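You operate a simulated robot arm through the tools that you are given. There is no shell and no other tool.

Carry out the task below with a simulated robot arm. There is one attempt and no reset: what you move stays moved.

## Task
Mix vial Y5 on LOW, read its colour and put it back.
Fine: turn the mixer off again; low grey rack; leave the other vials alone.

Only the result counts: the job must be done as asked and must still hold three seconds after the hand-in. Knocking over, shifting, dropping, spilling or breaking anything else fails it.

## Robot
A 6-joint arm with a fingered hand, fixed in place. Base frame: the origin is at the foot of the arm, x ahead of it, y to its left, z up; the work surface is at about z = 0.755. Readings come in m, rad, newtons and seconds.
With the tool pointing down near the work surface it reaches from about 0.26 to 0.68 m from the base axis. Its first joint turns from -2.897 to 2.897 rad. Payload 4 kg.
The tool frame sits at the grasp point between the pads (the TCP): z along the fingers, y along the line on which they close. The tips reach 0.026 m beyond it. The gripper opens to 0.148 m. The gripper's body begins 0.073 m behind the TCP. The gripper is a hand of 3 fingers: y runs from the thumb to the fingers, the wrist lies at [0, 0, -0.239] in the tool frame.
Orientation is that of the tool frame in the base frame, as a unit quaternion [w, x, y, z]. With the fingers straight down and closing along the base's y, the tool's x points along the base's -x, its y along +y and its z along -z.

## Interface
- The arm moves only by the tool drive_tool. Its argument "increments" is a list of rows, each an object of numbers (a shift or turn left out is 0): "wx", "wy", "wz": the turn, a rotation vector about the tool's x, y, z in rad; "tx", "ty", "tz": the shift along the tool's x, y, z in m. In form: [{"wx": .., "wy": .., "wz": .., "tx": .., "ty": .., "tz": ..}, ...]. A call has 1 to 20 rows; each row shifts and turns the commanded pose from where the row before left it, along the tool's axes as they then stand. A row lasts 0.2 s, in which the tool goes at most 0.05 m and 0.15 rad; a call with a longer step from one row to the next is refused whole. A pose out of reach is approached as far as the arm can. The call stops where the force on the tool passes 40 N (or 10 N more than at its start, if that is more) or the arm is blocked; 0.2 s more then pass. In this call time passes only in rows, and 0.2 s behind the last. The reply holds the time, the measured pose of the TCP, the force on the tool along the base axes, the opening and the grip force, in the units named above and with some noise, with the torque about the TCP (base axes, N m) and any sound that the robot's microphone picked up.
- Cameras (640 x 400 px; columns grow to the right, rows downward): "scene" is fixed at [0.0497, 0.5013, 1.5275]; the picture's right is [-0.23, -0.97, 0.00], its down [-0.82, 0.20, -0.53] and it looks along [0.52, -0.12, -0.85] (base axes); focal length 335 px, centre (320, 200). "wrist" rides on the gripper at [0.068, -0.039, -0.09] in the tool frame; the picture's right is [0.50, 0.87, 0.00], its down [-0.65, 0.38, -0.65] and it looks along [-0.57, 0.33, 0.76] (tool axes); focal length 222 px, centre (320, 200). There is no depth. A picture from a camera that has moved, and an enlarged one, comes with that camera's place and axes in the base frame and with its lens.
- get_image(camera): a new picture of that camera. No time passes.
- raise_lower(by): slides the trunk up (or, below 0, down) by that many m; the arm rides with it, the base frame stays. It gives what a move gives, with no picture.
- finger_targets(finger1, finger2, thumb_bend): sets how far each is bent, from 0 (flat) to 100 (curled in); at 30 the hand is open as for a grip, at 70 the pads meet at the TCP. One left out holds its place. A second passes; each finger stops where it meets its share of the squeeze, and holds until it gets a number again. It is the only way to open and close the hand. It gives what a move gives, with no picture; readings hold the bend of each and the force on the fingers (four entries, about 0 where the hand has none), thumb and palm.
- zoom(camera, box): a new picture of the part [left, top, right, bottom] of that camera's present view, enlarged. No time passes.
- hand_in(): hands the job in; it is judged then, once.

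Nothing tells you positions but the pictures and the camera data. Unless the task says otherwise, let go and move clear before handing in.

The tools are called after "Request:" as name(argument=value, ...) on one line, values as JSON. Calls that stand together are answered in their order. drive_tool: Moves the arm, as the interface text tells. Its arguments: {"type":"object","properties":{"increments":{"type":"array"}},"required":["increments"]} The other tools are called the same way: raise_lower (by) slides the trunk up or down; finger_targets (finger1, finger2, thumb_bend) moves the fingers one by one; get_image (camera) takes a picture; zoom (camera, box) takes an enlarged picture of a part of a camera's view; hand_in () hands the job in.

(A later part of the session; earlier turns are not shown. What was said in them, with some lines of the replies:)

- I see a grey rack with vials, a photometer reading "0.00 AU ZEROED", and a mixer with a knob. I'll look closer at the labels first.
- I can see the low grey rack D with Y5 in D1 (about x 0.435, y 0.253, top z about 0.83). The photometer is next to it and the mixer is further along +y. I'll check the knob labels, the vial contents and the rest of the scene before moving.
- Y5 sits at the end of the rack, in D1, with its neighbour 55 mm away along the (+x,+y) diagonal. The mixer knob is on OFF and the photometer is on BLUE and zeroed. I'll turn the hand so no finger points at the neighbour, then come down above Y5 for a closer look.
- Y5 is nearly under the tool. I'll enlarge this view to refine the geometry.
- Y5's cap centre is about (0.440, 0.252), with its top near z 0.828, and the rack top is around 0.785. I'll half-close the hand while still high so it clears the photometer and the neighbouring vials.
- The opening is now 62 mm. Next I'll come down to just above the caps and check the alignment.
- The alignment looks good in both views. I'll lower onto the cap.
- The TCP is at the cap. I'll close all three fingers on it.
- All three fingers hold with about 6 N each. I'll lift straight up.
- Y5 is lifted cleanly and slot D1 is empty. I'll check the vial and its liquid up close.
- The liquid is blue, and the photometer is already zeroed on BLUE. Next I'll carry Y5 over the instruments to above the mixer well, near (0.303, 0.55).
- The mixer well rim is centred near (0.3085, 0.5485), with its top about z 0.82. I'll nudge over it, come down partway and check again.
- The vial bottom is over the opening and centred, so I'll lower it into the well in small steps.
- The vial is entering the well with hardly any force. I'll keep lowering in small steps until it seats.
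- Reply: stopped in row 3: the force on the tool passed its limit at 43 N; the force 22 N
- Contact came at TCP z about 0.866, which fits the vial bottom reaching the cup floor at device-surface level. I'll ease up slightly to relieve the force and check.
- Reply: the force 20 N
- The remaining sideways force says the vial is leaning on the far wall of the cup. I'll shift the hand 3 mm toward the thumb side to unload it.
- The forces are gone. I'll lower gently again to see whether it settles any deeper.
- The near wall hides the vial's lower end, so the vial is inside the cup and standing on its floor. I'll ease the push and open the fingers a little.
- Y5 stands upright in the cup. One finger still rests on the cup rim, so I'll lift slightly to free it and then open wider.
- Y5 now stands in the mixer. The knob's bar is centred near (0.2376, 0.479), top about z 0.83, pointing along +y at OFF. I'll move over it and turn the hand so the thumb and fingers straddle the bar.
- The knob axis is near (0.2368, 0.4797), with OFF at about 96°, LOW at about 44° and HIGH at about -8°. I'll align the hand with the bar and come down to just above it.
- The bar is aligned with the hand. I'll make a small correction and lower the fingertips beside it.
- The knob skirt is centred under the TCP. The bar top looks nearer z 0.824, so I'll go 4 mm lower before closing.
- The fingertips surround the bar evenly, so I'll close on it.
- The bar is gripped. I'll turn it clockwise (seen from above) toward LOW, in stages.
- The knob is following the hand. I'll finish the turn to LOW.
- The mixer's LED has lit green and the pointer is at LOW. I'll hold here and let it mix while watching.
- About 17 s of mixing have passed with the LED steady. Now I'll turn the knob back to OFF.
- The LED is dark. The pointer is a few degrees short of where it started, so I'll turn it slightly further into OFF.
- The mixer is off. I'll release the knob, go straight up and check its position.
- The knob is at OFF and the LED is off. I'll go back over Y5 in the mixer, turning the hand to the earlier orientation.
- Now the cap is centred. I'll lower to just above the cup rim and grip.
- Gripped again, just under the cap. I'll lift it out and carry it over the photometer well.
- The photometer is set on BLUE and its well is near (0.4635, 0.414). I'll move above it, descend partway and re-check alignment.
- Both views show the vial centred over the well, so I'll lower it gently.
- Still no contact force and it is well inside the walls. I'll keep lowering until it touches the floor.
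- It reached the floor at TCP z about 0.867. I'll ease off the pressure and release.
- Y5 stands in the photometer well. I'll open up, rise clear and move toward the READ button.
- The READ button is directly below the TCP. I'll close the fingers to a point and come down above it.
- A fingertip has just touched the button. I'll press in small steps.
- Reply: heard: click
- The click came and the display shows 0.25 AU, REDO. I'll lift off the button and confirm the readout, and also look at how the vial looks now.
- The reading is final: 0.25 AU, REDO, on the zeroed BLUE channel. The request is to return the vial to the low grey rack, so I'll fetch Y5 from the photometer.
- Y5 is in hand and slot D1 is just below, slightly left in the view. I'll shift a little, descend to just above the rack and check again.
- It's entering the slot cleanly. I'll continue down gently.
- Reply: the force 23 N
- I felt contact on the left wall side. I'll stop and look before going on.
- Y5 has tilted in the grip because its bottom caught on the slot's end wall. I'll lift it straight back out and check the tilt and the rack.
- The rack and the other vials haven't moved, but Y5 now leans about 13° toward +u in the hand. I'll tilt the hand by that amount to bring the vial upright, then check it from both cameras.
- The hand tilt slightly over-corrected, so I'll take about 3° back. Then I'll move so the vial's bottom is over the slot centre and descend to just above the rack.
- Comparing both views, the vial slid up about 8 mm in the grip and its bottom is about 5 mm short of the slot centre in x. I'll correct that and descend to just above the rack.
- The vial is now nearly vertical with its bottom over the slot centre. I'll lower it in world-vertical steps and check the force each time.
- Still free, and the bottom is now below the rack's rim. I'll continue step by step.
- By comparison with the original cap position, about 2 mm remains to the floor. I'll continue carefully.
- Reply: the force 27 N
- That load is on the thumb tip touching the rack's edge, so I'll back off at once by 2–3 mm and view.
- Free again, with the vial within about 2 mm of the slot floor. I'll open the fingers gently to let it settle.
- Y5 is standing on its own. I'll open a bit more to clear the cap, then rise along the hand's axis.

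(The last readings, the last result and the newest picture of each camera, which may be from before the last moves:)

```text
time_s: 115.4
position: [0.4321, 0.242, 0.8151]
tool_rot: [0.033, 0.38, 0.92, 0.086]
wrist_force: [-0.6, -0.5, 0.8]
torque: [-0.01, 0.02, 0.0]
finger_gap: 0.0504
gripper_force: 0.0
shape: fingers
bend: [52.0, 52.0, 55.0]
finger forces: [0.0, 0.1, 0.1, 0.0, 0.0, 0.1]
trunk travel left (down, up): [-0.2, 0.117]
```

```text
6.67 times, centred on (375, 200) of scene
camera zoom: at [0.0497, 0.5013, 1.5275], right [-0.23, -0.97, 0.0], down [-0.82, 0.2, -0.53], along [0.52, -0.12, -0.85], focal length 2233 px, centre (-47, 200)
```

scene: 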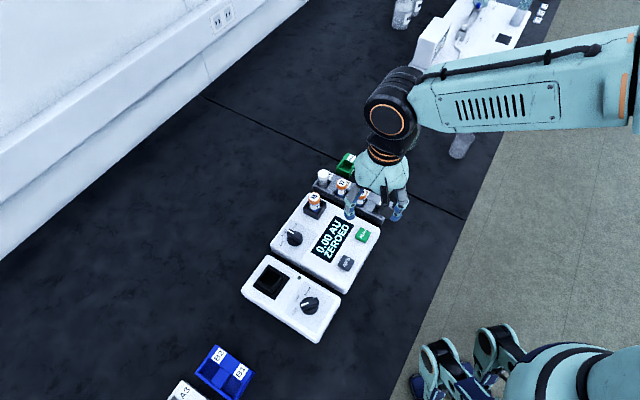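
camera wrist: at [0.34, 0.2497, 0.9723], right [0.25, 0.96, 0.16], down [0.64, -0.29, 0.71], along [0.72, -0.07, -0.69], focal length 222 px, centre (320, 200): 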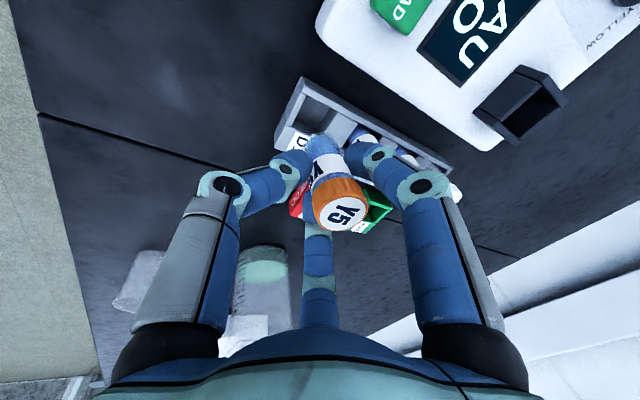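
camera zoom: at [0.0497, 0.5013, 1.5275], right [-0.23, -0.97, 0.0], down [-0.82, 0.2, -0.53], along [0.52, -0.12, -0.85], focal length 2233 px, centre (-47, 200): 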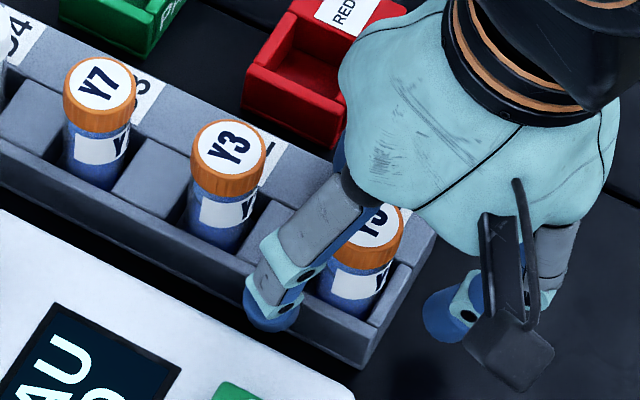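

Y5 stands upright in D1 with the fingers clear. I'll rise vertically, level the hand, and then inspect everything.

Request:
drive_tool(increments=[{"ty": 0.0009, "tz": -0.005}, {"ty": 0.0017, "tz": -0.01}, {"ty": 0.0026, "tz": -0.0148}, {"ty": 0.0035, "tz": -0.0197}, {"ty": 0.0035, "tz": -0.0197}, {"ty": 0.0052, "tz": -0.0295}, {"ty": 0.0052, "tz": -0.0295}, {"wx": 0.09}, {"wx": 0.085}, {"ty": -0.03}, {"ty": -0.03}, {"ty": -0.03}, {}])

Request:
get_image(camera="scene")

Request:
get_image(camera="wrist")

Request:
zoom(camera="scene", box=[310, 140, 400, 230])

Request:
zoom(camera="scene", box=[230, 180, 390, 350])

```text
time_s: 118.2
position: [0.3668, 0.1755, 0.9452]
tool_rot: [0.001, 0.382, 0.924, 0.005]
wrist_force: [-0.2, -0.4, -0.5]
torque: [0.0, -0.01, -0.01]
finger_gap: 0.0505
gripper_force: 0.1
shape: fingers
bend: [52.0, 52.0, 55.0]
finger forces: [0.0, 0.0, 0.0, 0.0, 0.0, 0.0]
trunk travel left (down, up): [-0.2, 0.117]
```

```text
taken
```

scene: 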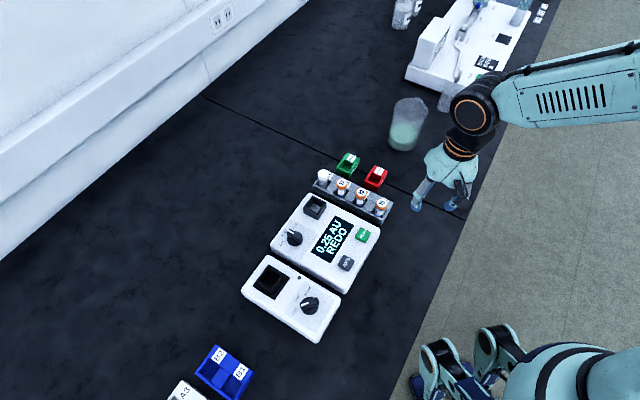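

```text
taken
camera wrist: at [0.2916, 0.1954, 1.0358], right [0.26, 0.97, 0.01], down [0.73, -0.2, 0.65], along [0.63, -0.16, -0.76], focal length 222 px, centre (320, 200)
```

wrist: 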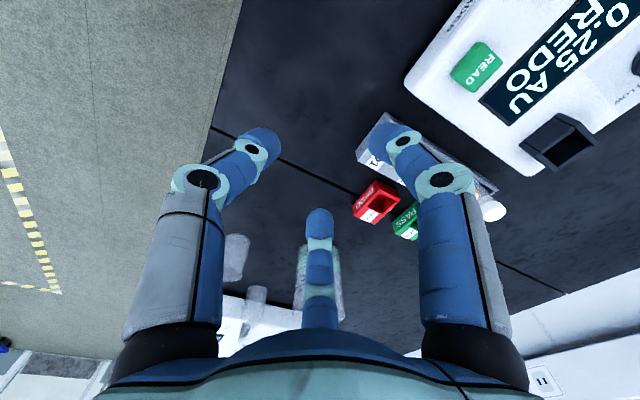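

```text
4.44 times, centred on (355, 185) of scene
camera zoom: at [0.0497, 0.5013, 1.5275], right [-0.23, -0.97, 0.0], down [-0.82, 0.2, -0.53], along [0.52, -0.12, -0.85], focal length 1489 px, centre (164, 267)
```

zoom: 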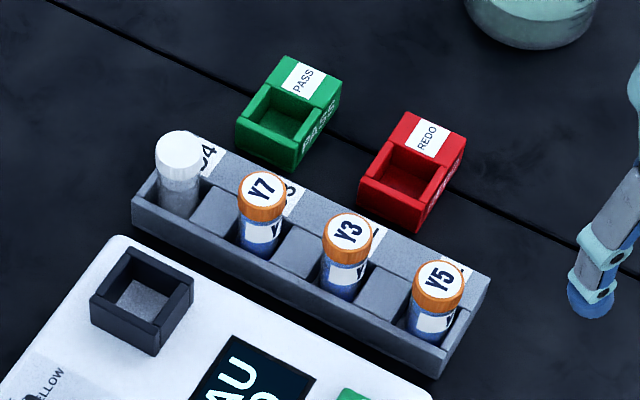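

```text
2.35 times, centred on (310, 265) of scene
camera zoom: at [0.0497, 0.5013, 1.5275], right [-0.23, -0.97, 0.0], down [-0.82, 0.2, -0.53], along [0.52, -0.12, -0.85], focal length 788 px, centre (344, 47)
```

zoom: 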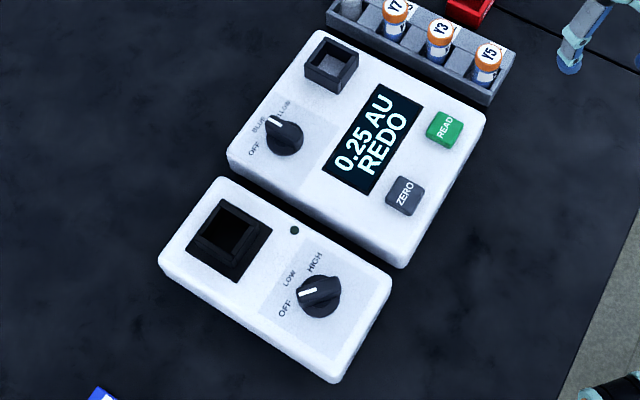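

Y5 is back in D1, at the same spot in the picture as at the start. The rack and the other vials are unmoved, the mixer is on OFF with its LED dark, and the display shows 0.25 AU REDO. The hand is clear, so I'm handing in.

Request:
hand_in()

```text
The job is handed in.
```

Y5 has been mixed on LOW and read, and it is back in slot D1 of the low grey rack. The job is handed in.

- **Mixing:** about 17 seconds on LOW with the mixer's light on, then I turned the knob back to OFF and the light went out. You gave no mixing time, so that length was my choice.
- **Reading:** the display shows **0.25 AU, REDO**. I read it on the BLUE channel, which was already set and zeroed, and the liquid looked blue. REDO is the photometer's own verdict. I put the vial back in the rack as you asked, not in the REDO tray.
- **Putting it back:** on the first try the vial caught on the slot's end wall and tilted in the grip. I lifted it out, straightened it and set it down upright. Later, the thumb briefly pressed on the rack edge.
- **Other vials:** I didn't touch them, and in the last picture they and the rack are where they started.
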